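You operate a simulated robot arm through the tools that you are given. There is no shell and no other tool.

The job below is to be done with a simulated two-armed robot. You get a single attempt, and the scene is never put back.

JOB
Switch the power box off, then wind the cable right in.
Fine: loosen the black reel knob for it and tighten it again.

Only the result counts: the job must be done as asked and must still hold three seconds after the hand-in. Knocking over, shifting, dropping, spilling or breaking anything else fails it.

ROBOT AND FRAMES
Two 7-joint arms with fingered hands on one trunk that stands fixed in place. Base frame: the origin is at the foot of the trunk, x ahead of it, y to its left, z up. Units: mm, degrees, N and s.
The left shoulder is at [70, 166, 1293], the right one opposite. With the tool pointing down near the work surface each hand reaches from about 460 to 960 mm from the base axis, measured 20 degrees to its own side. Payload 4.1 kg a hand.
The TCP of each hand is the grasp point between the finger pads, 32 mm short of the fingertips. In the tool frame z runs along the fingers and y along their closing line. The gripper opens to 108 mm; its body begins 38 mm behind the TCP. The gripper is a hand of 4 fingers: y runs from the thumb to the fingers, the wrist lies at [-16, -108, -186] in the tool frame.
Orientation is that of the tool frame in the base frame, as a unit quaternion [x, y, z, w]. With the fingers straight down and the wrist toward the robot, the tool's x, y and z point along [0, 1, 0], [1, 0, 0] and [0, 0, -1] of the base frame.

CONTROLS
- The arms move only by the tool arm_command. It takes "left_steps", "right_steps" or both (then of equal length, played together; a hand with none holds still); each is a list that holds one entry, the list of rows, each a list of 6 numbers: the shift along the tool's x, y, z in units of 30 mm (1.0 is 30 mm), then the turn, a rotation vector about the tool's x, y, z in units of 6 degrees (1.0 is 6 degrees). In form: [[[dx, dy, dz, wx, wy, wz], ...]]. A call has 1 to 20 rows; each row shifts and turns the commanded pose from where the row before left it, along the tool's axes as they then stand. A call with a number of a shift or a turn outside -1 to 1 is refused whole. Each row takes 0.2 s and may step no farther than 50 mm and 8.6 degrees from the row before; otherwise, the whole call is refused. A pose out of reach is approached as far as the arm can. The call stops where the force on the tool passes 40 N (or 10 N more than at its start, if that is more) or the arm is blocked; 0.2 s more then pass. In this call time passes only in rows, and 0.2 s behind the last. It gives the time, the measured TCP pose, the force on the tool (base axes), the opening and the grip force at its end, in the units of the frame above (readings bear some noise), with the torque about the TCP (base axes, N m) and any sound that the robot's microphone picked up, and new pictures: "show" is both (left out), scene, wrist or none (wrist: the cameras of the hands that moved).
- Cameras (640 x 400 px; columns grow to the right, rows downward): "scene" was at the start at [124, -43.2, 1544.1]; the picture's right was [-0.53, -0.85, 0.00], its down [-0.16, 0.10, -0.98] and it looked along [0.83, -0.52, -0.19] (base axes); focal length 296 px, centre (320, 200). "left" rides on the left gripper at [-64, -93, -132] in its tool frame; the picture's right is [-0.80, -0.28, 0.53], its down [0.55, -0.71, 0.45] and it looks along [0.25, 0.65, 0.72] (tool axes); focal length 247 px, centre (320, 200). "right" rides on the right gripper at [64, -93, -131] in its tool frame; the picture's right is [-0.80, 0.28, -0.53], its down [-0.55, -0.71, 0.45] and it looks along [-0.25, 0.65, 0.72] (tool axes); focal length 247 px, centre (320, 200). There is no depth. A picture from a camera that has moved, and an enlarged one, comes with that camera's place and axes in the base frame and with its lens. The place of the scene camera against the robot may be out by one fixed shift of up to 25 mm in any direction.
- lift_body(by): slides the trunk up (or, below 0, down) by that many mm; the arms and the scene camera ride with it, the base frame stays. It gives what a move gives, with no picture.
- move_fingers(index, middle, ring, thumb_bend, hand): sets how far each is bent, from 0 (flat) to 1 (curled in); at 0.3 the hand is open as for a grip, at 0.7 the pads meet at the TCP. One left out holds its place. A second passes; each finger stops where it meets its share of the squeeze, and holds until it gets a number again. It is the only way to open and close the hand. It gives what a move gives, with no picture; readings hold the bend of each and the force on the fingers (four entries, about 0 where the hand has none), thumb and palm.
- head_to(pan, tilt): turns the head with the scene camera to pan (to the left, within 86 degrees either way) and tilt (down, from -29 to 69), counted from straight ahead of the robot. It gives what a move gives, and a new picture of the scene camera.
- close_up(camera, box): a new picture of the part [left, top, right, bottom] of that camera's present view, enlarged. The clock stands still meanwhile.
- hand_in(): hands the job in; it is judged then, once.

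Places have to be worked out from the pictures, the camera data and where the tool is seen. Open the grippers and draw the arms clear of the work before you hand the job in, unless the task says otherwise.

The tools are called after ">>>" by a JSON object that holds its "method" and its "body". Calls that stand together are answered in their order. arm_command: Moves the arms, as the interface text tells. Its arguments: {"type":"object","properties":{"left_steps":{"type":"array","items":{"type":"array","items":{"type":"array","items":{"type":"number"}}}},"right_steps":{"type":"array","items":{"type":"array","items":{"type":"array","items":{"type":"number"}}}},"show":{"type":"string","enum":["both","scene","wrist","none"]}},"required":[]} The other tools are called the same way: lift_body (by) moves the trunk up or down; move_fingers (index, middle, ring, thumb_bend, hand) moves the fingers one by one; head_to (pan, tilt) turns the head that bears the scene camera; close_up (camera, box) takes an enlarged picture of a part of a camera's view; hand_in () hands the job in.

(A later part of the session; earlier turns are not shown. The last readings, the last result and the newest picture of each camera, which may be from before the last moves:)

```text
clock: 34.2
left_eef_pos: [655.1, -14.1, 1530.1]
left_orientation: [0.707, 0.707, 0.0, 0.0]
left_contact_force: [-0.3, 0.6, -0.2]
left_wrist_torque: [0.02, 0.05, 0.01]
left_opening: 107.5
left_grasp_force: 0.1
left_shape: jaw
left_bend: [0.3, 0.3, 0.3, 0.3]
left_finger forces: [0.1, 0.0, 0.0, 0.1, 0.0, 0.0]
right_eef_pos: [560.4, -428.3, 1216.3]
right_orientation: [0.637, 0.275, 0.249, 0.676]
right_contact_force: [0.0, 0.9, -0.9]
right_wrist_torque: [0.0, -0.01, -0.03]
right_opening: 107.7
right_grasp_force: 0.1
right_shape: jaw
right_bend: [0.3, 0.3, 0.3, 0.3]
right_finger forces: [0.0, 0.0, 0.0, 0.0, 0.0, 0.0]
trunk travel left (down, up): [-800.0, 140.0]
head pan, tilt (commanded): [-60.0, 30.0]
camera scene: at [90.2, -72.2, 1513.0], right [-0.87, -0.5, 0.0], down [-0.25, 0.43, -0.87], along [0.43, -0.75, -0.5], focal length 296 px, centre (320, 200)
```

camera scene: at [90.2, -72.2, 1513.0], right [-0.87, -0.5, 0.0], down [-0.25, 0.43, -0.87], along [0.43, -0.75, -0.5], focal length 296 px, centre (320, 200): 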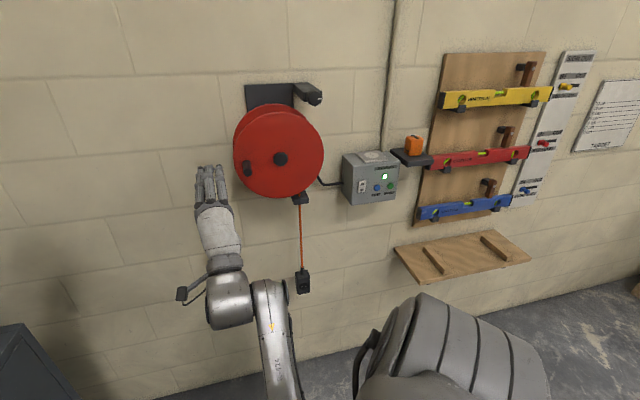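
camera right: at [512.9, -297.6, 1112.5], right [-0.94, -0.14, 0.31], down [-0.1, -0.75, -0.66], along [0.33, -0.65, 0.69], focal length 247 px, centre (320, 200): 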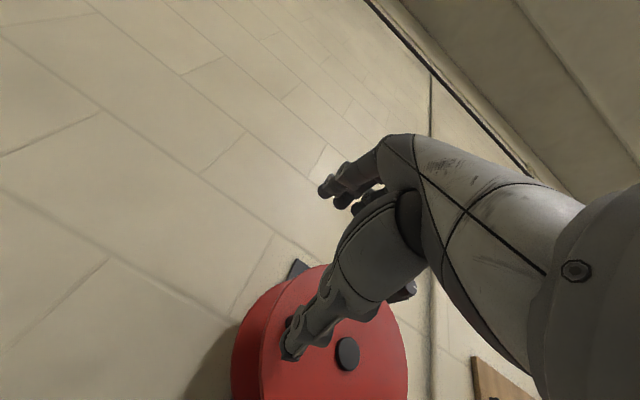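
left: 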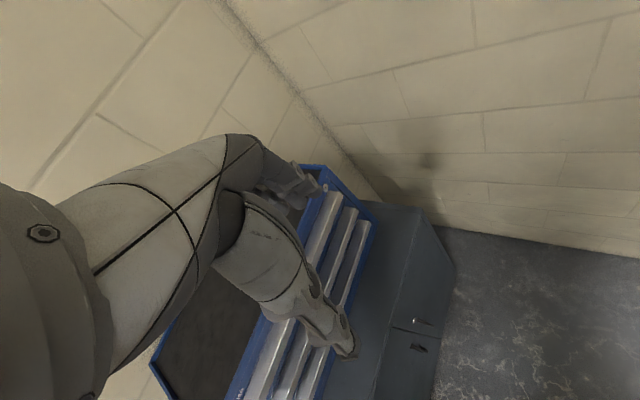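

The sideways move was refused as out of reach while the forward direction is untested. I'll test a pure advance toward the wall along the tool axis as a diagnostic.

>>> {"method": "arm_command", "body": {"right_steps": [[[0, 0, 0.8, 0, 0, 0], [0, 0, 0.8, 0, 0, 0], [0, 0, 0.8, 0, 0, 0]]], "show": "scene"}}

```text
clock: 35.0
left_eef_pos: [655.5, -15.2, 1529.0]
left_orientation: [0.706, 0.708, 0.0, -0.001]
left_contact_force: [-0.5, -0.2, 0.0]
left_wrist_torque: [-0.01, 0.01, 0.02]
left_opening: 107.8
left_grasp_force: 0.1
left_shape: jaw
left_bend: [0.3, 0.3, 0.3, 0.3]
left_finger forces: [0.1, 0.0, 0.0, 0.0, 0.0, 0.0]
right_eef_pos: [623.7, -452.5, 1210.4]
right_orientation: [0.656, 0.269, 0.268, 0.653]
right_contact_force: [0.2, -0.4, -0.5]
right_wrist_torque: [0.0, 0.01, -0.03]
right_opening: 107.8
right_grasp_force: 0.1
right_shape: jaw
right_bend: [0.3, 0.3, 0.3, 0.3]
right_finger forces: [0.0, 0.0, 0.1, 0.0, 0.0, 0.1]
right hand out of reach, approached as far as the arm can: row 1, 2, 3
trunk travel left (down, up): [-800.0, 140.0]
head pan, tilt (commanded): [-60.0, 30.0]
camera scene: at [91.2, -72.2, 1513.0], right [-0.87, -0.5, 0.0], down [-0.25, 0.43, -0.87], along [0.43, -0.75, -0.5], focal length 296 px, centre (320, 200)
```

scene: 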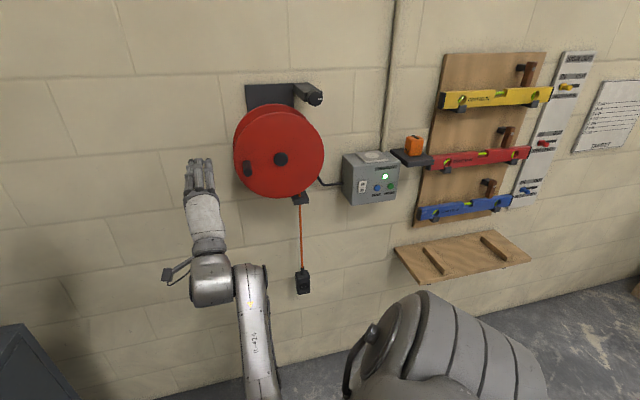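

The hand slid left instead of going straight in, so this orientation is limited on its right side. I'll roll it back 90° (fingers left, thumb right) here, where the wrist has more room, and then test moving right.

>>> {"method": "arm_command", "body": {"right_steps": [[[0, 0, 0, 0, 0, -1], [0, 0, 0, 0, 0, -1], [0, 0, 0, 0, 0, -1], [0, 0, 0, 0, 0, -1], [0, 0, 0, 0, 0, -1], [0, 0, 0, 0, 0, -1], [0, 0, 0, 0, 0, -1], [0, 0, 0, 0, 0, -1], [0, 0, 0, 0, 0, -1], [0, 0, 0, 0, 0, -1], [0, 0, 0, 0, 0, -1], [0, 0, 0, 0, 0, -1], [0, 0, 0, 0, 0, -1], [0, 0, 0, 0, 0, -1], [0, 0, 0, 0, 0, -1]]]}}

```text
clock: 38.2
left_eef_pos: [656.2, -16.0, 1529.0]
left_orientation: [0.707, 0.707, 0.0, 0.0]
left_contact_force: [0.2, -0.9, 0.1]
left_wrist_torque: [-0.02, -0.01, 0.05]
left_opening: 107.6
left_grasp_force: 0.1
left_shape: jaw
left_bend: [0.3, 0.3, 0.3, 0.3]
left_finger forces: [0.0, 0.0, 0.0, 0.1, 0.0, 0.1]
right_eef_pos: [600.8, -476.3, 1118.4]
right_orientation: [0.288, 0.635, -0.258, 0.669]
right_contact_force: [0.2, 0.2, -0.1]
right_wrist_torque: [0.02, 0.01, 0.02]
right_opening: 107.8
right_grasp_force: 0.0
right_shape: jaw
right_bend: [0.3, 0.3, 0.3, 0.3]
right_finger forces: [0.1, 0.0, 0.1, 0.1, 0.0, 0.1]
right hand out of reach, approached as far as the arm can: row 10, 11, 12, 13, 14, 15
trunk travel left (down, up): [-800.0, 140.0]
head pan, tilt (commanded): [-60.0, 30.0]
camera scene: at [90.8, -72.2, 1513.0], right [-0.87, -0.5, 0.0], down [-0.25, 0.43, -0.87], along [0.43, -0.75, -0.5], focal length 296 px, centre (320, 200)
camera right: at [446.0, -446.7, 1046.4], right [-0.22, 0.56, 0.8], down [-0.22, -0.83, 0.52], along [0.95, -0.06, 0.31], focal length 247 px, centre (320, 200)
```

scene: 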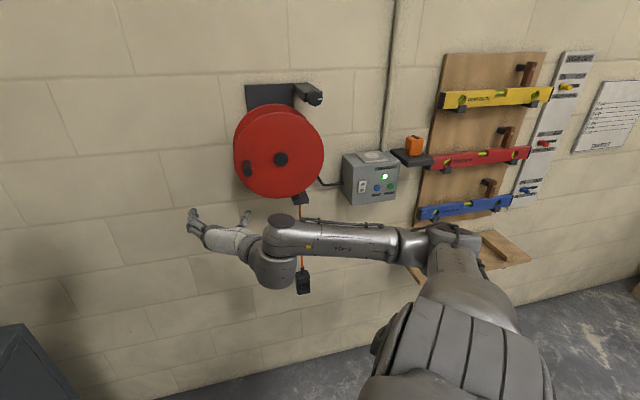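
right: 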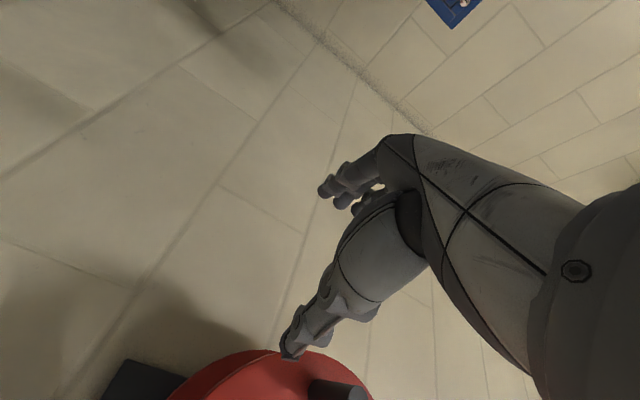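

Now the elbow has swung out to the right and the hand faces the wall accurately with fingers left and thumb right, which looks like a workable posture. I'll test moving up and to the right in this orientation, at safe depth.

>>> {"method": "arm_command", "body": {"right_steps": [[[-0.714, -0.952, 0, 0, 0.04, -0.08], [-0.714, -0.952, 0, 0, 0.04, -0.08], [-0.714, -0.952, 0, 0, 0.04, -0.08], [-0.714, -0.952, 0, 0, 0.04, -0.08], [-0.714, -0.952, 0, 0, 0.04, -0.08], [-0.714, -0.952, 0, 0, 0.04, -0.08], [-0.714, -0.952, 0, 0, 0.04, -0.08]]]}}

```text
clock: 39.8
left_eef_pos: [654.0, -14.4, 1530.0]
left_orientation: [0.707, 0.707, -0.001, 0.0]
left_contact_force: [-1.0, 0.0, 0.7]
left_wrist_torque: [0.02, -0.01, 0.03]
left_opening: 107.8
left_grasp_force: 0.1
left_shape: jaw
left_bend: [0.3, 0.3, 0.3, 0.3]
left_finger forces: [0.0, 0.0, 0.0, 0.1, 0.1, 0.0]
right_eef_pos: [436.2, -571.9, 1091.1]
right_orientation: [0.271, 0.651, -0.275, 0.654]
right_contact_force: [-0.6, -0.6, -0.9]
right_wrist_torque: [-0.02, 0.01, 0.07]
right_opening: 107.6
right_grasp_force: 0.1
right_shape: jaw
right_bend: [0.3, 0.3, 0.3, 0.3]
right_finger forces: [0.0, 0.0, 0.1, 0.0, 0.1, 0.1]
right hand out of reach, approached as far as the arm can: row 1, 2, 3, 4, 5, 6, 7
trunk travel left (down, up): [-800.0, 140.0]
head pan, tilt (commanded): [-60.0, 30.0]
camera scene: at [88.7, -72.5, 1513.2], right [-0.87, -0.5, 0.0], down [-0.25, 0.43, -0.87], along [0.43, -0.75, -0.5], focal length 296 px, centre (320, 200)
camera right: at [277.7, -544.3, 1025.6], right [-0.17, 0.58, 0.79], down [-0.19, -0.81, 0.55], along [0.97, -0.05, 0.25], focal length 247 px, centre (320, 200)
```

scene: 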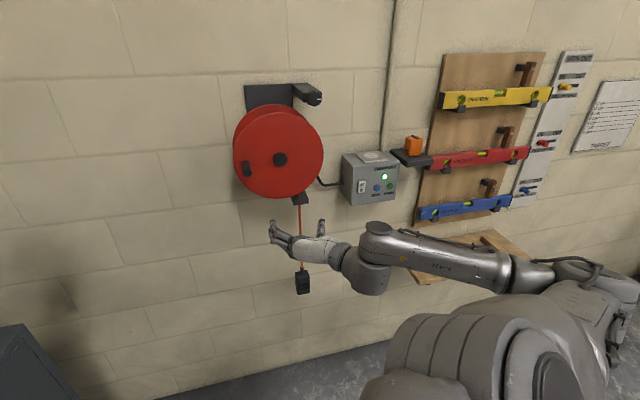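
right: 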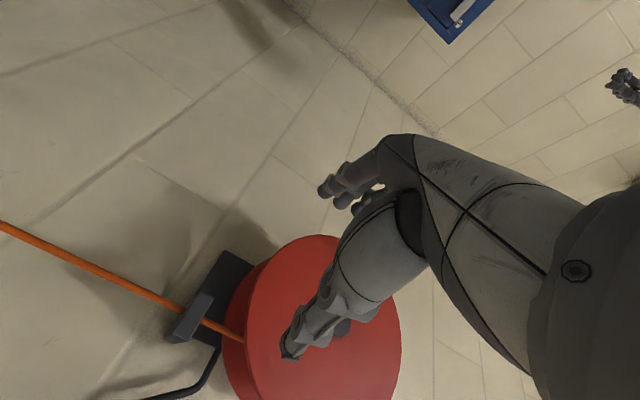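

It moved right with exact orientation but resisted going up. The rocker is at about this height, so I'll test moving further right and inward, toward the front of the power box.

>>> {"method": "arm_command", "body": {"right_steps": [[[0, -0.9, 0.3, 0, 0, 0], [0, -0.9, 0.3, 0, 0, 0], [0, -0.9, 0.3, 0, 0, 0], [0, -0.9, 0.3, 0, 0, 0], [0, -0.9, 0.3, 0, 0, 0]]]}}

```text
clock: 41.0
left_eef_pos: [654.6, -16.0, 1528.5]
left_orientation: [0.707, 0.707, 0.001, -0.001]
left_contact_force: [0.0, 0.0, -0.1]
left_wrist_torque: [-0.02, -0.01, 0.03]
left_opening: 107.7
left_grasp_force: 0.1
left_shape: jaw
left_bend: [0.3, 0.3, 0.3, 0.3]
left_finger forces: [0.1, 0.1, 0.0, 0.1, 0.0, 0.0]
right_eef_pos: [371.7, -688.9, 1055.5]
right_orientation: [0.271, 0.655, -0.273, 0.651]
right_contact_force: [0.1, -0.3, -0.2]
right_wrist_torque: [0.01, 0.0, -0.01]
right_opening: 107.8
right_grasp_force: 0.1
right_shape: jaw
right_bend: [0.3, 0.3, 0.3, 0.3]
right_finger forces: [0.0, 0.0, 0.0, 0.0, 0.0, 0.0]
right hand out of reach, approached as far as the arm can: row 1, 2, 3, 4, 5
trunk travel left (down, up): [-800.0, 140.0]
head pan, tilt (commanded): [-60.0, 30.0]
camera scene: at [89.4, -73.1, 1513.1], right [-0.87, -0.5, 0.0], down [-0.25, 0.43, -0.87], along [0.43, -0.75, -0.5], focal length 296 px, centre (320, 200)
camera right: at [211.1, -660.5, 991.9], right [-0.17, 0.58, 0.8], down [-0.18, -0.82, 0.55], along [0.97, -0.05, 0.24], focal length 247 px, centre (320, 200)
```

scene: 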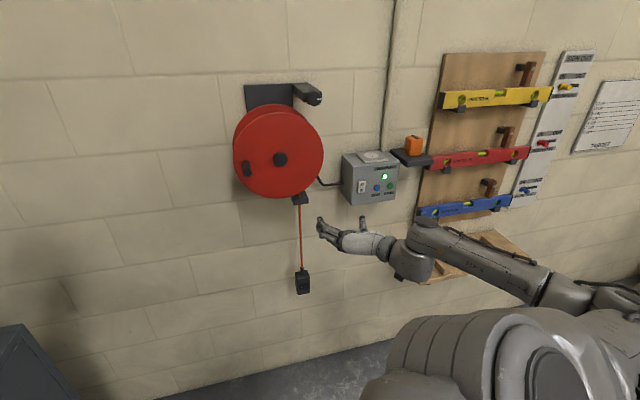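
right: 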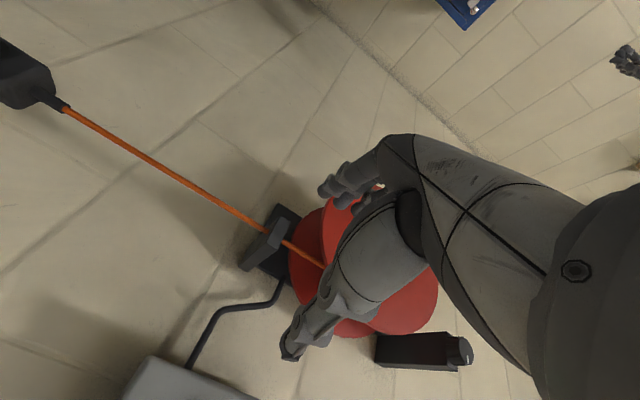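

The hand follows sideways but sags downward, which suggests a wrist-roll limit. I'll test rolling the other way by 30° in place to see whether the arm frees up.

>>> {"method": "arm_command", "body": {"right_steps": [[[0, 0, 0, 0, 0, -1], [0, 0, 0, 0, 0, -1], [0, 0, 0, 0, 0, -1], [0, 0, 0, 0, 0, -1], [0, 0, 0, 0, 0, -1]]], "show": "scene"}}

```text
clock: 42.2
left_eef_pos: [656.7, -14.1, 1530.1]
left_orientation: [0.707, 0.707, 0.001, 0.0]
left_contact_force: [-0.2, 0.1, -0.5]
left_wrist_torque: [0.05, -0.02, 0.01]
left_opening: 107.5
left_grasp_force: 0.0
left_shape: jaw
left_bend: [0.3, 0.3, 0.3, 0.3]
left_finger forces: [0.0, 0.1, 0.0, 0.0, 0.1, 0.0]
right_eef_pos: [370.9, -687.5, 1055.3]
right_orientation: [0.093, 0.706, -0.429, 0.556]
right_contact_force: [0.6, -0.3, 0.4]
right_wrist_torque: [0.02, 0.0, -0.01]
right_opening: 108.1
right_grasp_force: 0.1
right_shape: jaw
right_bend: [0.3, 0.3, 0.3, 0.3]
right_finger forces: [0.1, 0.0, 0.1, 0.1, 0.0, 0.0]
trunk travel left (down, up): [-800.0, 140.0]
head pan, tilt (commanded): [-60.0, 30.0]
camera scene: at [90.9, -72.1, 1512.9], right [-0.87, -0.5, 0.0], down [-0.25, 0.43, -0.87], along [0.43, -0.75, -0.5], focal length 296 px, centre (320, 200)
```

scene: 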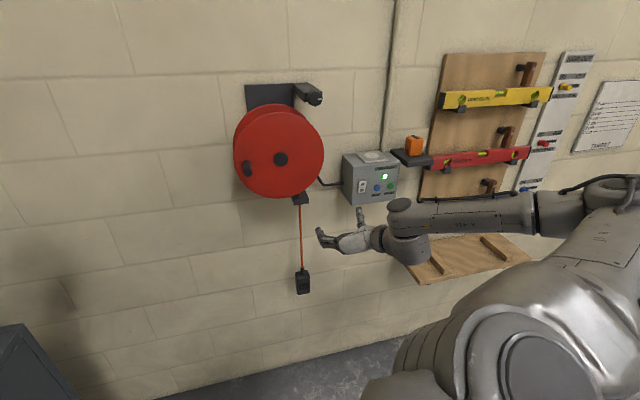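

Rolling this way is completely free and the elbow rises. I'll continue the roll to the full "fingers down, thumb up, wrist above" orientation.

>>> {"method": "arm_command", "body": {"right_steps": [[[0, 0, 0, 0, 0, -1], [0, 0, 0, 0, 0, -1], [0, 0, 0, 0, 0, -1], [0, 0, 0, 0, 0, -1], [0, 0, 0, 0, 0, -1], [0, 0, 0, 0, 0, -1], [0, 0, 0, 0, 0, -1], [0, 0, 0, 0, 0, -1], [0, 0, 0, 0, 0, -1], [0, 0, 0, 0, 0, -1]]]}}

```text
clock: 44.4
left_eef_pos: [655.0, -15.9, 1528.8]
left_orientation: [0.707, 0.707, 0.001, 0.0]
left_contact_force: [0.3, 0.5, 0.0]
left_wrist_torque: [-0.01, -0.02, 0.01]
left_opening: 107.5
left_grasp_force: 0.1
left_shape: jaw
left_bend: [0.3, 0.3, 0.3, 0.3]
left_finger forces: [0.0, 0.0, 0.0, 0.0, 0.0, 0.1]
right_eef_pos: [360.6, -720.4, 991.6]
right_orientation: [-0.243, 0.658, -0.629, 0.335]
right_contact_force: [-0.6, -0.2, 0.2]
right_wrist_torque: [-0.02, 0.06, 0.04]
right_opening: 107.9
right_grasp_force: 0.2
right_shape: jaw
right_bend: [0.3, 0.3, 0.3, 0.3]
right_finger forces: [0.0, 0.0, 0.0, 0.0, 0.0, 0.0]
right hand out of reach, approached as far as the arm can: row 1, 2, 3, 4, 5, 6, 7, 8, 9, 10
trunk travel left (down, up): [-800.0, 140.0]
head pan, tilt (commanded): [-60.0, 30.0]
camera scene: at [90.5, -72.2, 1513.0], right [-0.87, -0.5, 0.0], down [-0.25, 0.43, -0.87], along [0.43, -0.75, -0.5], focal length 296 px, centre (320, 200)
camera right: at [209.9, -689.8, 1073.6], right [0.15, 0.97, -0.18], down [0.62, 0.05, 0.78], along [0.77, -0.23, -0.6], focal length 247 px, centre (320, 200)
```

scene: 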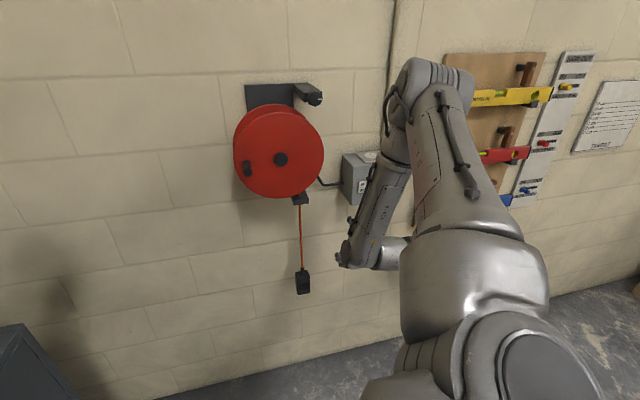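
right: 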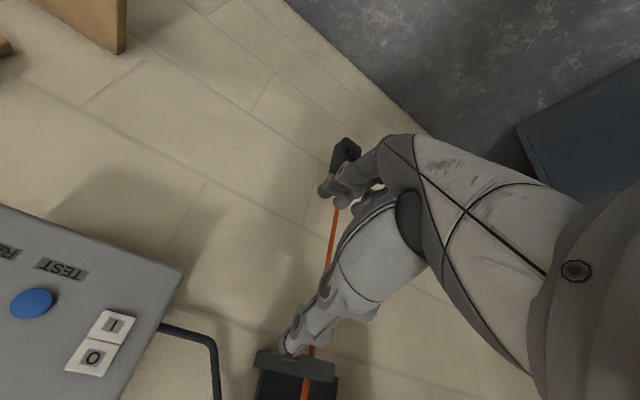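

Now the arm is elbow-up with fingers down, and the hand camera clearly shows the box face with O and I (upside down in the picture). The rocker agrees with my estimate at a -350, d 930, z 1078. I'll test moving up 120 mm in this orientation.

>>> {"method": "arm_command", "body": {"right_steps": [[[0, -0.8, 0, 0, 0, 0], [0, -0.8, 0, 0, 0, 0], [0, -0.8, 0, 0, 0, 0], [0, -0.8, 0, 0, 0, 0], [0, -0.8, 0, 0, 0, 0]]]}}

```text
clock: 45.6
left_eef_pos: [654.8, -14.9, 1530.7]
left_orientation: [0.707, 0.708, 0.001, 0.0]
left_contact_force: [-0.4, 0.6, 0.5]
left_wrist_torque: [0.01, 0.01, 0.0]
left_opening: 107.6
left_grasp_force: 0.1
left_shape: jaw
left_bend: [0.3, 0.3, 0.3, 0.3]
left_finger forces: [0.0, 0.0, 0.0, 0.0, 0.1, 0.0]
right_eef_pos: [332.6, -708.4, 992.6]
right_orientation: [-0.241, 0.663, -0.63, 0.324]
right_contact_force: [0.9, 0.8, 0.3]
right_wrist_torque: [0.01, -0.03, 0.02]
right_opening: 107.6
right_grasp_force: 0.1
right_shape: jaw
right_bend: [0.3, 0.3, 0.3, 0.3]
right_finger forces: [0.1, 0.0, 0.0, 0.0, 0.1, 0.1]
right hand out of reach, approached as far as the arm can: row 1, 2, 3, 4, 5
trunk travel left (down, up): [-800.0, 140.0]
head pan, tilt (commanded): [-60.0, 30.0]
camera scene: at [90.0, -72.4, 1513.1], right [-0.87, -0.5, 0.0], down [-0.25, 0.43, -0.87], along [0.43, -0.75, -0.5], focal length 296 px, centre (320, 200)
camera right: at [184.8, -675.5, 1075.4], right [0.17, 0.97, -0.18], down [0.64, 0.03, 0.77], along [0.75, -0.25, -0.61], focal length 247 px, centre (320, 200)
```

scene: 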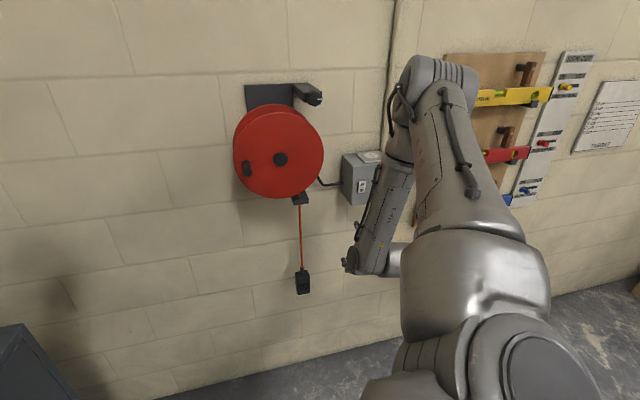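
right: 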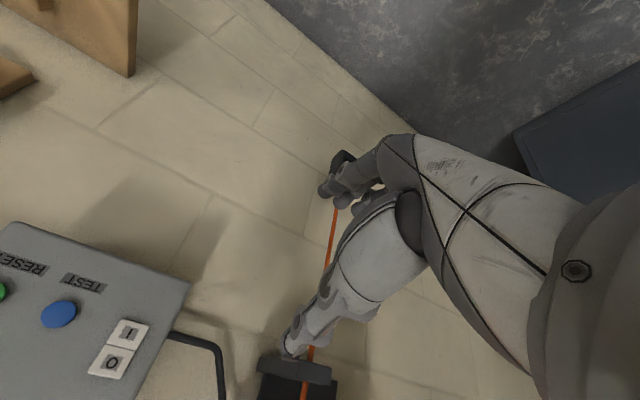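

Moving up in this elbow-up pose is refused too, while the pose rolled 30° from fingers-left was entirely free. I'll roll back by 60° to that orientation and shape the hand for pressing: index out, the other fingers and thumb curled.

>>> {"method": "arm_command", "body": {"right_steps": [[[0, 0, 0, 0, 0, 1], [0, 0, 0, 0, 0, 1], [0, 0, 0, 0, 0, 1], [0, 0, 0, 0, 0, 1], [0, 0, 0, 0, 0, 1], [0, 0, 0, 0, 0, 1], [0, 0, 0, 0, 0, 1], [0, 0, 0, 0, 0, 1], [0, 0, 0, 0, 0, 1]]], "show": "none"}}

>>> {"method": "move_fingers", "body": {"hand": "right", "index": 0.2, "middle": 1.0, "ring": 1.0, "thumb_bend": 0.9}}

>>> {"method": "close_up", "body": {"camera": "right", "box": [0, 0, 640, 400]}}

>>> {"method": "close_up", "body": {"camera": "scene", "box": [0, 0, 640, 400]}}

```text
clock: 47.6
left_eef_pos: [655.8, -16.0, 1529.1]
left_orientation: [0.707, 0.707, 0.0, -0.001]
left_contact_force: [-0.2, 0.5, 0.7]
left_wrist_torque: [0.01, -0.04, 0.01]
left_opening: 107.7
left_grasp_force: 0.1
left_shape: jaw
left_bend: [0.3, 0.3, 0.3, 0.3]
left_finger forces: [0.0, 0.1, 0.0, 0.1, 0.1, 0.1]
right_eef_pos: [321.2, -733.6, 1027.9]
right_orientation: [-0.001, 0.692, -0.507, 0.513]
right_contact_force: [0.1, -0.9, 0.0]
right_wrist_torque: [0.03, -0.03, 0.0]
right_opening: 107.6
right_grasp_force: 0.2
right_shape: jaw
right_bend: [0.3, 0.3, 0.3, 0.3]
right_finger forces: [0.0, 0.0, 0.1, 0.0, 0.0, 0.0]
right hand out of reach, approached as far as the arm can: row 3, 4, 5, 6, 7
trunk travel left (down, up): [-800.0, 140.0]
head pan, tilt (commanded): [-60.0, 30.0]
```

```text
clock: 48.6
left_eef_pos: [656.5, -15.3, 1528.7]
left_orientation: [0.707, 0.707, 0.001, 0.001]
left_contact_force: [0.5, 0.6, -0.1]
left_wrist_torque: [-0.01, -0.03, 0.01]
left_opening: 107.6
left_grasp_force: 0.1
left_shape: jaw
left_bend: [0.3, 0.3, 0.3, 0.3]
left_finger forces: [0.0, 0.0, 0.0, 0.1, 0.0, 0.0]
right_eef_pos: [321.7, -732.9, 1028.7]
right_orientation: [-0.002, 0.692, -0.508, 0.513]
right_contact_force: [-0.8, 0.4, 0.8]
right_wrist_torque: [-0.03, 0.0, 0.0]
right_opening: 36.4
right_grasp_force: 0.1
right_shape: fingers
right_bend: [0.2, 1.0, 1.0, 0.9]
right_finger forces: [0.0, 0.0, 0.1, 0.0, 0.0, 0.0]
trunk travel left (down, up): [-800.0, 140.0]
head pan, tilt (commanded): [-60.0, 30.0]
```

```text
1.00 times, centred on (320, 200) of right (not enlarged: the box is as wide or as high as the picture)
camera zoom: at [148.7, -719.6, 1042.7], right [0.15, 0.93, 0.34], down [0.21, -0.37, 0.9], along [0.97, -0.06, -0.25], focal length 247 px, centre (320, 200)
```

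zoom: 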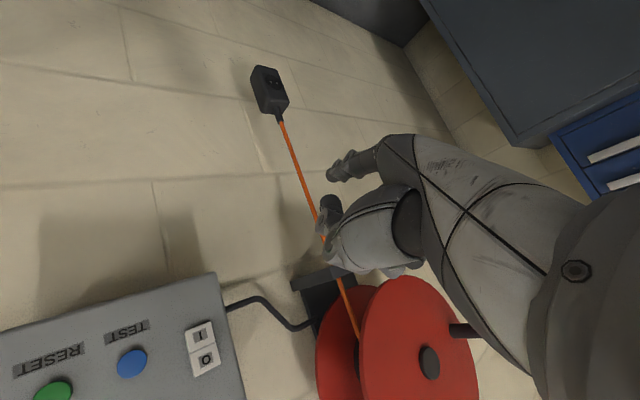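

```text
1.00 times, centred on (320, 200) of scene (not enlarged: the box is as wide or as high as the picture)
camera zoom: at [90.6, -72.7, 1513.0], right [-0.87, -0.5, 0.0], down [-0.25, 0.43, -0.87], along [0.43, -0.75, -0.5], focal length 296 px, centre (320, 200)
```

zoom: 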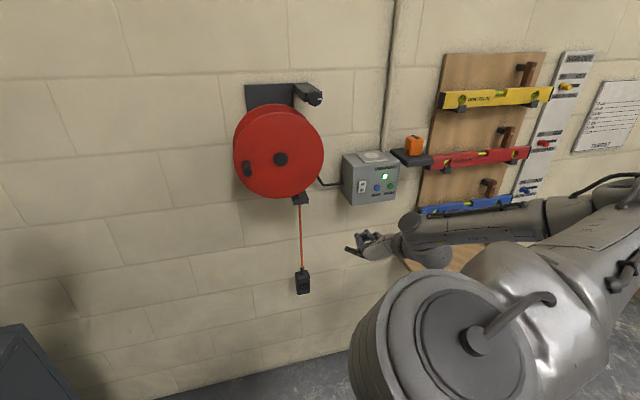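

I now have two good views of the rocker, and they agree: the O half is at about [404, -898, 1086] and TEST at [367, -941, 1062]. To calibrate where the extended index fingertip is in the tool frame, I'll zoom the scene camera on the hand.

>>> {"method": "close_up", "body": {"camera": "scene", "box": [320, 200, 448, 280]}}

>>> {"method": "close_up", "body": {"camera": "right", "box": [256, 120, 416, 220]}}

```text
5.00 times, centred on (384, 240) of scene
camera zoom: at [90.6, -72.7, 1513.0], right [-0.87, -0.5, 0.0], down [-0.25, 0.43, -0.87], along [0.43, -0.75, -0.5], focal length 1481 px, centre (0, 0)
```

zoom: 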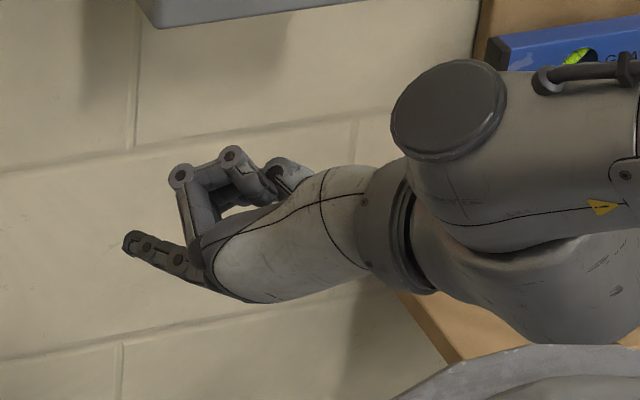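

```text
4.00 times, centred on (336, 170) of right
camera zoom: at [148.7, -719.6, 1042.7], right [0.15, 0.93, 0.34], down [0.21, -0.37, 0.9], along [0.97, -0.06, -0.25], focal length 988 px, centre (256, 320)
```

zoom: 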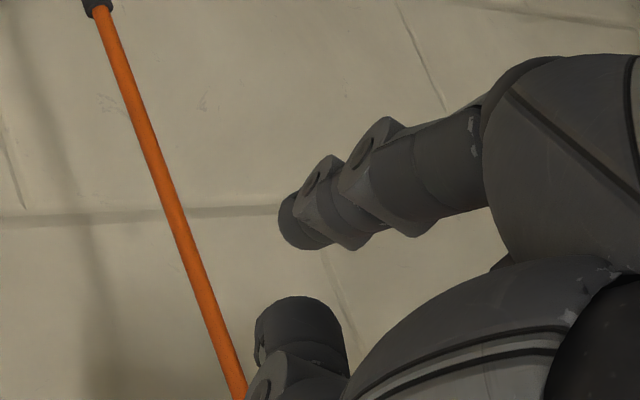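

The index tip at bend 0.2 sits near tool [14, 81, 23]. A slightly greater bend should protrude farther, so I'll set the index to 0.4 and re-measure.

>>> {"method": "move_fingers", "body": {"hand": "right", "index": 0.4, "thumb_bend": 1.0}}

>>> {"method": "close_up", "body": {"camera": "scene", "box": [320, 200, 448, 280]}}

>>> {"method": "close_up", "body": {"camera": "right", "box": [256, 120, 416, 220]}}

```text
clock: 49.6
left_eef_pos: [656.3, -14.5, 1529.2]
left_orientation: [0.707, 0.707, 0.0, 0.0]
left_contact_force: [0.5, -0.2, -0.2]
left_wrist_torque: [-0.02, 0.0, 0.01]
left_opening: 107.4
left_grasp_force: 0.1
left_shape: jaw
left_bend: [0.3, 0.3, 0.3, 0.3]
left_finger forces: [0.0, 0.0, 0.1, 0.0, 0.0, 0.1]
right_eef_pos: [320.9, -733.1, 1028.3]
right_orientation: [-0.002, 0.693, -0.508, 0.512]
right_contact_force: [0.1, 0.1, -0.5]
right_wrist_torque: [0.02, -0.03, -0.01]
right_opening: 26.9
right_grasp_force: 0.0
right_shape: fingers
right_bend: [0.36, 1.0, 1.0, 0.98]
right_finger forces: [0.1, 0.0, 0.0, 0.0, 0.1, 0.0]
trunk travel left (down, up): [-800.0, 140.0]
head pan, tilt (commanded): [-60.0, 30.0]
```

```text
5.00 times, centred on (384, 240) of scene
camera zoom: at [90.1, -72.5, 1513.0], right [-0.87, -0.5, 0.0], down [-0.25, 0.43, -0.87], along [0.43, -0.75, -0.5], focal length 1481 px, centre (0, 0)
```

zoom: 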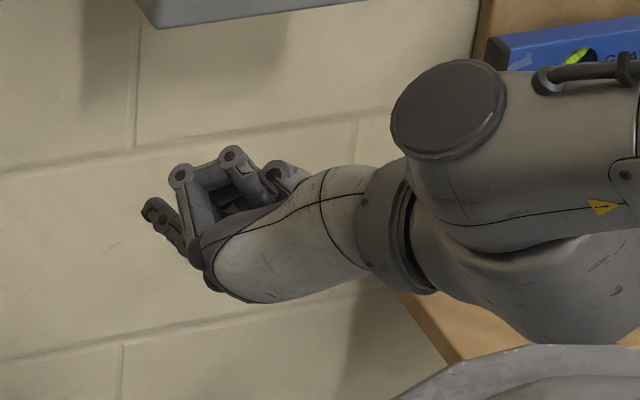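

```text
4.00 times, centred on (336, 170) of right
camera zoom: at [148.3, -719.5, 1042.9], right [0.15, 0.93, 0.34], down [0.21, -0.37, 0.91], along [0.97, -0.06, -0.25], focal length 988 px, centre (256, 320)
```

zoom: 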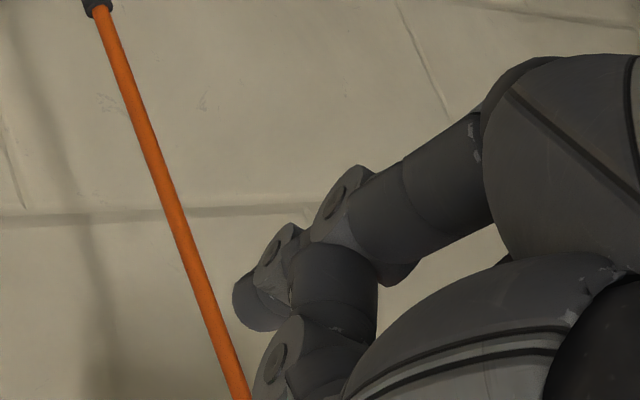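

At 0.36 the index runs into the curled thumb, so I'll go back to 0.2, where it clears the rest by several millimetres. Then I'll move the tip to about 30 mm in front of the O half: first along the hand's y, then inward.

>>> {"method": "move_fingers", "body": {"hand": "right", "index": 0.2, "thumb_bend": 0.9}}

>>> {"method": "arm_command", "body": {"right_steps": [[[-0.04, -0.88, 0, 0, 0, 0], [-0.04, -0.88, 0, 0, 0, 0], [-0.04, -0.88, 0, 0, 0, 0], [-0.04, -0.88, 0, 0, 0, 0], [-0.04, -0.88, 0, 0, 0, 0], [-0.04, -0.88, 0, 0, 0, 0]]]}}

```text
clock: 50.6
left_eef_pos: [656.0, -14.7, 1528.8]
left_orientation: [0.707, 0.707, 0.001, 0.0]
left_contact_force: [0.0, -1.0, -0.4]
left_wrist_torque: [0.0, 0.0, 0.0]
left_opening: 107.8
left_grasp_force: 0.0
left_shape: jaw
left_bend: [0.3, 0.3, 0.3, 0.3]
left_finger forces: [0.1, 0.0, 0.0, 0.0, 0.0, 0.0]
right_eef_pos: [321.0, -732.6, 1029.5]
right_orientation: [-0.002, 0.692, -0.508, 0.514]
right_contact_force: [-0.6, 0.3, 0.4]
right_wrist_torque: [-0.03, 0.04, -0.01]
right_opening: 36.1
right_grasp_force: 0.0
right_shape: fingers
right_bend: [0.2, 1.0, 1.0, 0.9]
right_finger forces: [0.0, 0.0, 0.0, 0.0, 0.0, 0.0]
trunk travel left (down, up): [-800.0, 140.0]
head pan, tilt (commanded): [-60.0, 30.0]
```

```text
clock: 52.0
left_eef_pos: [655.7, -14.6, 1529.3]
left_orientation: [0.707, 0.708, 0.0, 0.001]
left_contact_force: [-0.3, 0.7, -0.3]
left_wrist_torque: [-0.01, -0.01, 0.02]
left_opening: 107.7
left_grasp_force: 0.0
left_shape: jaw
left_bend: [0.3, 0.3, 0.3, 0.3]
left_finger forces: [0.0, 0.0, 0.1, 0.0, 0.1, 0.0]
right_eef_pos: [304.0, -755.2, 1096.3]
right_orientation: [-0.001, 0.692, -0.508, 0.513]
right_contact_force: [-1.1, 0.0, 0.1]
right_wrist_torque: [0.0, 0.01, 0.01]
right_opening: 36.4
right_grasp_force: 0.0
right_shape: fingers
right_bend: [0.2, 1.0, 1.0, 0.9]
right_finger forces: [0.0, 0.0, 0.0, 0.0, 0.0, 0.1]
right hand out of reach, approached as far as the arm can: row 2, 3, 4, 5, 6
trunk travel left (down, up): [-800.0, 140.0]
head pan, tilt (commanded): [-60.0, 30.0]
camera scene: at [90.4, -73.0, 1513.0], right [-0.87, -0.5, 0.0], down [-0.25, 0.43, -0.87], along [0.43, -0.75, -0.5], focal length 296 px, centre (320, 200)
camera right: at [131.8, -742.6, 1110.4], right [0.15, 0.93, 0.34], down [0.21, -0.37, 0.9], along [0.97, -0.06, -0.25], focal length 247 px, centre (320, 200)
```

scene: 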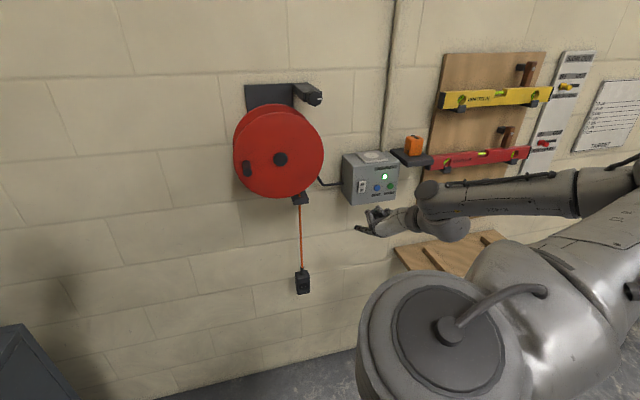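
right: 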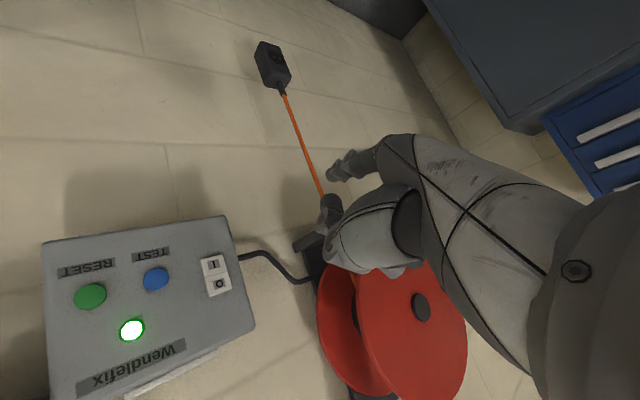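

It covered part of the y move before reaching a limit. Going inward should extend the arm and free it, so I'll advance toward the box next while adding some of the remaining y motion.

>>> {"method": "arm_command", "body": {"right_steps": [[[0, 0, 0.7, 0, 0, 0], [0, 0, 0.7, 0, 0, 0], [0.1, -0.3, 0.7, 0, 0, 0], [0.2, -0.6, 0.6, 0, 0, 0], [0.2, -0.6, 0.4, 0, 0, 0], [0.2, -0.6, 0, 0, 0, 0]]]}}

```text
clock: 53.4
left_eef_pos: [655.2, -14.8, 1529.5]
left_orientation: [0.706, 0.708, 0.0, 0.0]
left_contact_force: [-0.3, -1.2, 0.2]
left_wrist_torque: [0.01, -0.01, 0.01]
left_opening: 107.6
left_grasp_force: 0.0
left_shape: jaw
left_bend: [0.3, 0.3, 0.3, 0.3]
left_finger forces: [0.0, 0.1, 0.0, 0.0, 0.0, 0.0]
right_eef_pos: [326.0, -861.1, 1129.0]
right_orientation: [0.0, 0.692, -0.508, 0.513]
right_contact_force: [0.0, -0.1, -0.1]
right_wrist_torque: [0.03, -0.01, -0.01]
right_opening: 36.5
right_grasp_force: 0.1
right_shape: fingers
right_bend: [0.2, 1.0, 1.0, 0.9]
right_finger forces: [0.0, 0.0, 0.0, 0.0, 0.0, 0.0]
trunk travel left (down, up): [-800.0, 140.0]
head pan, tilt (commanded): [-60.0, 30.0]
camera scene: at [89.1, -72.2, 1513.1], right [-0.87, -0.5, 0.0], down [-0.25, 0.43, -0.87], along [0.43, -0.75, -0.5], focal length 296 px, centre (320, 200)
camera right: at [153.3, -848.6, 1143.1], right [0.15, 0.93, 0.34], down [0.21, -0.37, 0.91], along [0.97, -0.06, -0.25], focal length 247 px, centre (320, 200)
```

scene: 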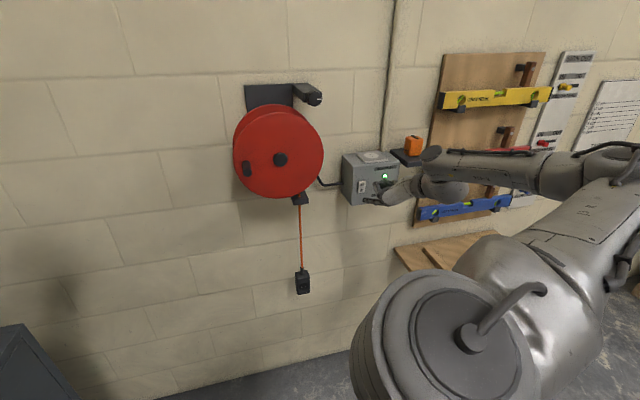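
right: 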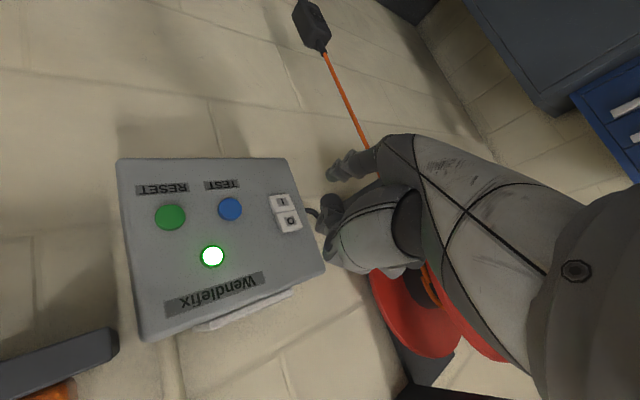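

The hand reached this pose cleanly and the new view confirms the O half near [404, -899, 1087]. By my calibration the index tip still needs about -29 mm in y and +49 mm in z. I'll do the lateral part and 28 mm of the advance, then check.

>>> {"method": "arm_command", "body": {"right_steps": [[[0, -0.5, 0, 0, 0, 0], [0, -0.48, 0, 0, 0, 0], [0, 0, 0.5, 0, 0, 0], [0, 0, 0.43, 0, 0, 0]]]}}

>>> {"method": "close_up", "body": {"camera": "right", "box": [200, 100, 400, 225]}}

>>> {"method": "close_up", "body": {"camera": "scene", "box": [330, 140, 426, 200]}}

```text
clock: 54.4
left_eef_pos: [656.3, -15.6, 1529.8]
left_orientation: [0.707, 0.707, -0.001, -0.001]
left_contact_force: [1.0, 0.4, -0.6]
left_wrist_torque: [0.02, 0.03, -0.02]
left_opening: 107.8
left_grasp_force: 0.2
left_shape: jaw
left_bend: [0.3, 0.3, 0.3, 0.3]
left_finger forces: [0.0, 0.0, 0.1, 0.1, 0.0, 0.0]
right_eef_pos: [333.2, -896.7, 1149.1]
right_orientation: [-0.002, 0.693, -0.508, 0.512]
right_contact_force: [0.4, -0.6, 0.2]
right_wrist_torque: [-0.04, 0.0, -0.01]
right_opening: 36.4
right_grasp_force: 0.1
right_shape: fingers
right_bend: [0.2, 1.0, 1.0, 0.9]
right_finger forces: [0.0, 0.0, 0.0, 0.0, 0.1, 0.1]
trunk travel left (down, up): [-800.0, 140.0]
head pan, tilt (commanded): [-60.0, 30.0]
camera scene: at [91.2, -73.4, 1512.9], right [-0.87, -0.5, 0.0], down [-0.25, 0.43, -0.87], along [0.43, -0.75, -0.5], focal length 296 px, centre (320, 200)
camera right: at [159.4, -883.2, 1163.6], right [0.15, 0.93, 0.34], down [0.21, -0.37, 0.9], along [0.97, -0.06, -0.25], focal length 247 px, centre (320, 200)
```

scene: 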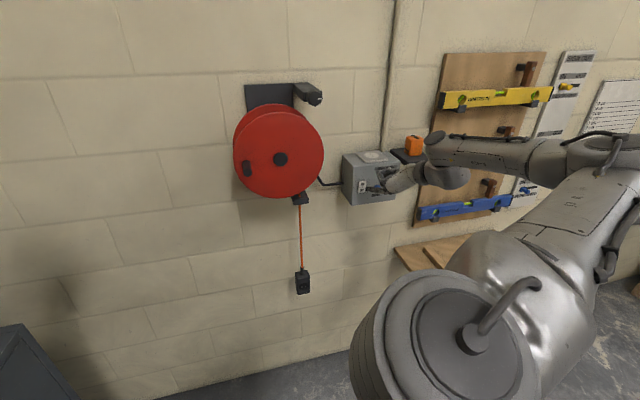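
right: 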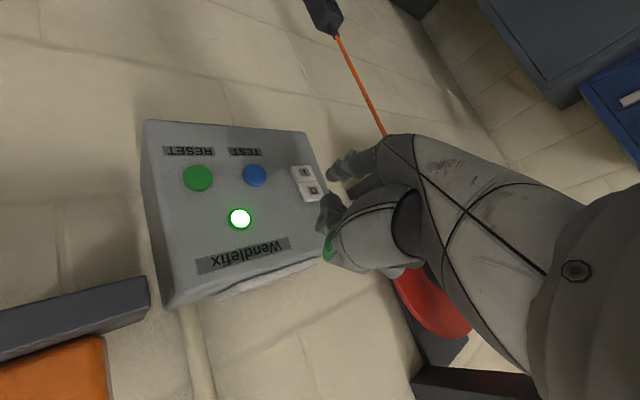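

```text
3.20 times, centred on (300, 162) of right
camera zoom: at [159.4, -883.2, 1163.6], right [0.15, 0.93, 0.34], down [0.21, -0.37, 0.9], along [0.97, -0.06, -0.25], focal length 790 px, centre (384, 320)
```

zoom: 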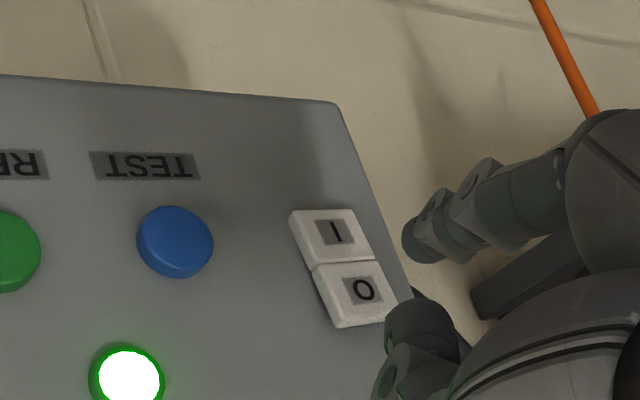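

```text
6.67 times, centred on (378, 170) of scene
camera zoom: at [91.2, -73.4, 1512.9], right [-0.87, -0.5, 0.0], down [-0.25, 0.43, -0.87], along [0.43, -0.75, -0.5], focal length 1975 px, centre (-67, 400)
```

zoom: 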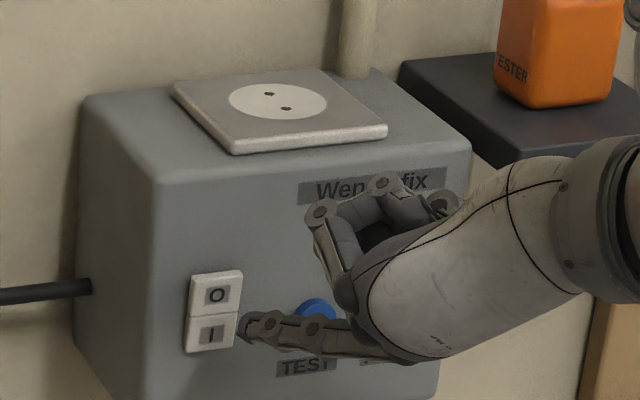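

The tip is centred about 31 mm (22 mm surface gap) in front of O, with only a 3 mm sideways offset. I'll correct that and advance about 19 mm, then look again.

>>> {"method": "arm_command", "body": {"right_steps": [[[-0.1, 0, 0.33, 0, 0, 0], [0, 0, 0.3, 0, 0, 0]]]}}

>>> {"method": "close_up", "body": {"camera": "right", "box": [200, 100, 400, 225]}}

>>> {"method": "close_up", "body": {"camera": "scene", "box": [330, 140, 426, 200]}}

```text
clock: 55.0
left_eef_pos: [656.7, -16.6, 1528.8]
left_orientation: [0.707, 0.707, -0.001, -0.001]
left_contact_force: [0.3, -0.5, 0.5]
left_wrist_torque: [-0.02, 0.01, 0.02]
left_opening: 107.7
left_grasp_force: 0.0
left_shape: jaw
left_bend: [0.3, 0.3, 0.3, 0.3]
left_finger forces: [0.0, 0.0, 0.0, 0.0, 0.1, 0.0]
right_eef_pos: [347.3, -907.9, 1152.2]
right_orientation: [-0.002, 0.693, -0.508, 0.512]
right_contact_force: [0.8, -0.1, 0.0]
right_wrist_torque: [-0.03, 0.02, 0.01]
right_opening: 36.3
right_grasp_force: 0.0
right_shape: fingers
right_bend: [0.2, 1.0, 1.0, 0.9]
right_finger forces: [0.1, 0.0, 0.0, 0.1, 0.0, 0.0]
trunk travel left (down, up): [-800.0, 140.0]
head pan, tilt (commanded): [-60.0, 30.0]
camera scene: at [91.2, -73.4, 1512.9], right [-0.87, -0.5, 0.0], down [-0.25, 0.43, -0.87], along [0.43, -0.75, -0.5], focal length 296 px, centre (320, 200)
camera right: at [174.6, -895.1, 1166.3], right [0.15, 0.93, 0.34], down [0.21, -0.37, 0.9], along [0.97, -0.06, -0.25], focal length 247 px, centre (320, 200)
```

scene: 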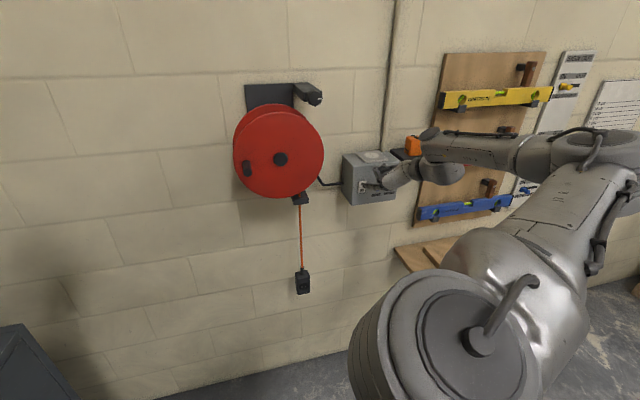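
right: 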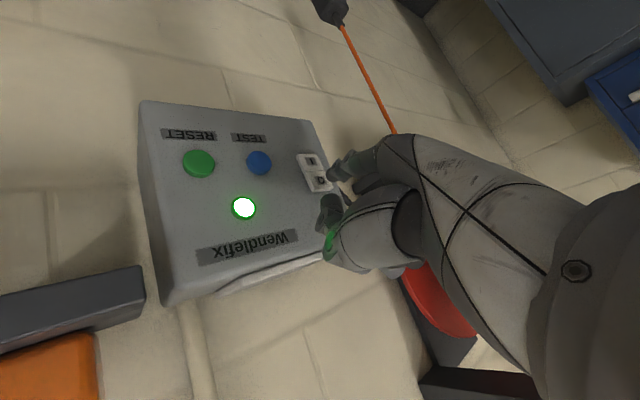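

```text
3.20 times, centred on (300, 162) of right
camera zoom: at [174.6, -895.1, 1166.3], right [0.15, 0.93, 0.34], down [0.21, -0.37, 0.9], along [0.97, -0.06, -0.25], focal length 790 px, centre (384, 320)
```

zoom: 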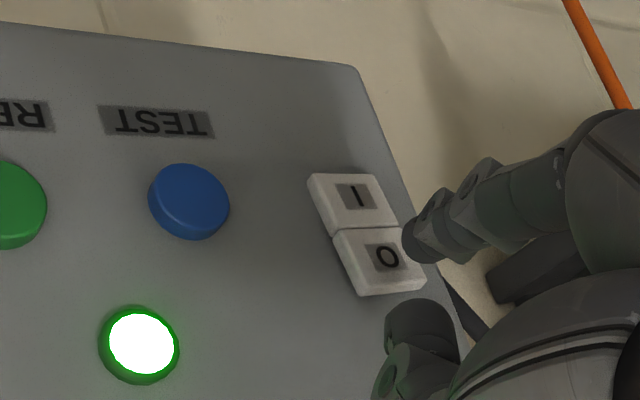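

```text
6.67 times, centred on (378, 170) of scene
camera zoom: at [91.2, -73.4, 1512.9], right [-0.87, -0.5, 0.0], down [-0.25, 0.43, -0.87], along [0.43, -0.75, -0.5], focal length 1975 px, centre (-67, 400)
```

zoom: 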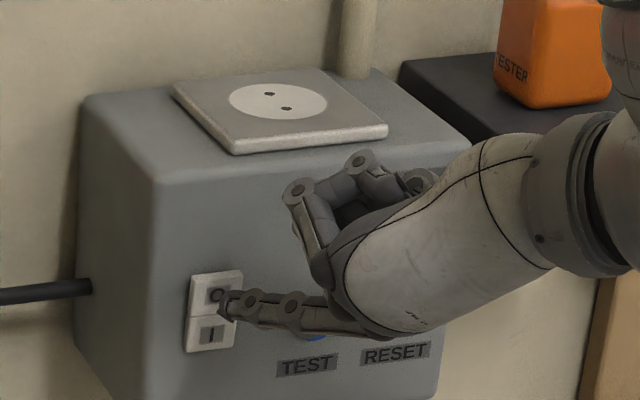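

The tip is right in front of O in both views, with a few millimetres left. I'll press in small steps and watch the force.

>>> {"method": "arm_command", "body": {"right_steps": [[[0, 0, 0.1, 0, 0, 0], [0, 0, 0.1, 0, 0, 0], [0, 0, 0.1, 0, 0, 0], [0, 0, 0.1, 0, 0, 0]]], "show": "none"}}

>>> {"method": "close_up", "body": {"camera": "right", "box": [200, 100, 400, 225]}}

>>> {"method": "close_up", "body": {"camera": "scene", "box": [330, 140, 426, 200]}}

```text
clock: 56.0
left_eef_pos: [655.6, -14.3, 1529.5]
left_orientation: [0.707, 0.707, 0.0, 0.0]
left_contact_force: [-0.7, -0.1, 0.2]
left_wrist_torque: [0.0, 0.03, -0.01]
left_opening: 107.4
left_grasp_force: 0.1
left_shape: jaw
left_bend: [0.3, 0.3, 0.3, 0.3]
left_finger forces: [0.1, 0.0, 0.0, 0.1, 0.0, 0.1]
right_eef_pos: [355.4, -915.8, 1154.4]
right_orientation: [-0.001, 0.692, -0.508, 0.512]
right_contact_force: [-0.2, 0.8, 0.3]
right_wrist_torque: [0.05, -0.01, -0.01]
right_opening: 36.5
right_grasp_force: 0.6
right_shape: fingers
right_bend: [0.2, 1.0, 1.0, 0.9]
right_finger forces: [0.2, 0.0, 0.0, 0.0, 0.0, 0.0]
trunk travel left (down, up): [-800.0, 140.0]
head pan, tilt (commanded): [-60.0, 30.0]
```

```text
3.20 times, centred on (300, 162) of right
camera zoom: at [182.5, -902.7, 1168.2], right [0.15, 0.93, 0.34], down [0.21, -0.37, 0.9], along [0.97, -0.06, -0.25], focal length 790 px, centre (384, 320)
```

zoom: 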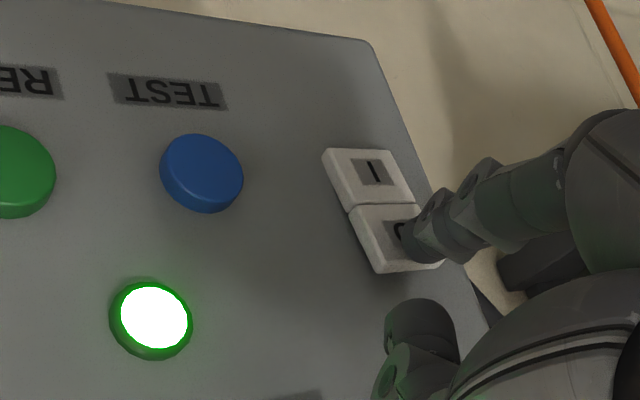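

```text
6.67 times, centred on (378, 170) of scene
camera zoom: at [90.5, -72.6, 1513.0], right [-0.87, -0.5, 0.0], down [-0.25, 0.43, -0.87], along [0.43, -0.75, -0.5], focal length 1975 px, centre (-67, 400)
```

zoom: 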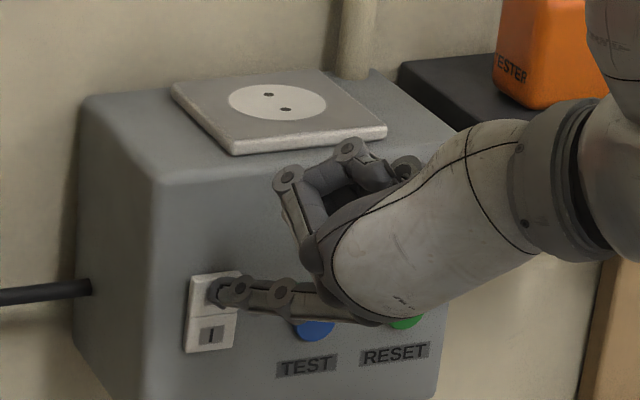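

The tip is just touching O (index force 0.2 N, LED still lit). I'll press further in small steps.

>>> {"method": "arm_command", "body": {"right_steps": [[[0, 0, 0.08, 0, 0, 0], [0, 0, 0.08, 0, 0, 0], [0, 0, 0.08, 0, 0, 0]]], "show": "none"}}

>>> {"method": "close_up", "body": {"camera": "right", "box": [200, 100, 400, 225]}}

```text
clock: 56.8
left_eef_pos: [654.4, -14.4, 1530.1]
left_orientation: [0.707, 0.707, 0.0, 0.001]
left_contact_force: [-0.3, 0.1, -0.4]
left_wrist_torque: [-0.02, 0.0, -0.01]
left_opening: 107.4
left_grasp_force: 0.1
left_shape: jaw
left_bend: [0.3, 0.3, 0.3, 0.3]
left_finger forces: [0.1, 0.1, 0.0, 0.1, 0.0, 0.2]
right_eef_pos: [359.3, -920.1, 1154.1]
right_orientation: [-0.001, 0.692, -0.508, 0.513]
right_contact_force: [-1.8, 1.3, -0.1]
right_wrist_torque: [0.03, 0.08, 0.12]
right_opening: 36.9
right_grasp_force: 0.7
right_shape: fingers
right_bend: [0.2, 1.0, 1.0, 0.9]
right_finger forces: [1.6, 0.0, 0.0, 0.1, 0.1, 0.0]
trunk travel left (down, up): [-800.0, 140.0]
head pan, tilt (commanded): [-60.0, 30.0]
```

```text
3.20 times, centred on (300, 162) of right
camera zoom: at [186.4, -907.0, 1169.2], right [0.15, 0.93, 0.34], down [0.21, -0.37, 0.91], along [0.97, -0.06, -0.25], focal length 790 px, centre (384, 320)
```

zoom: 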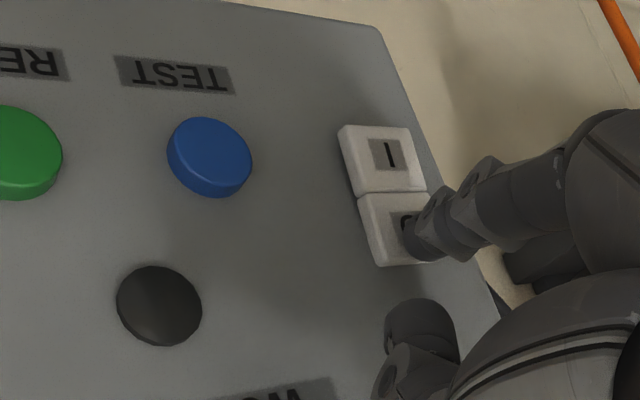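

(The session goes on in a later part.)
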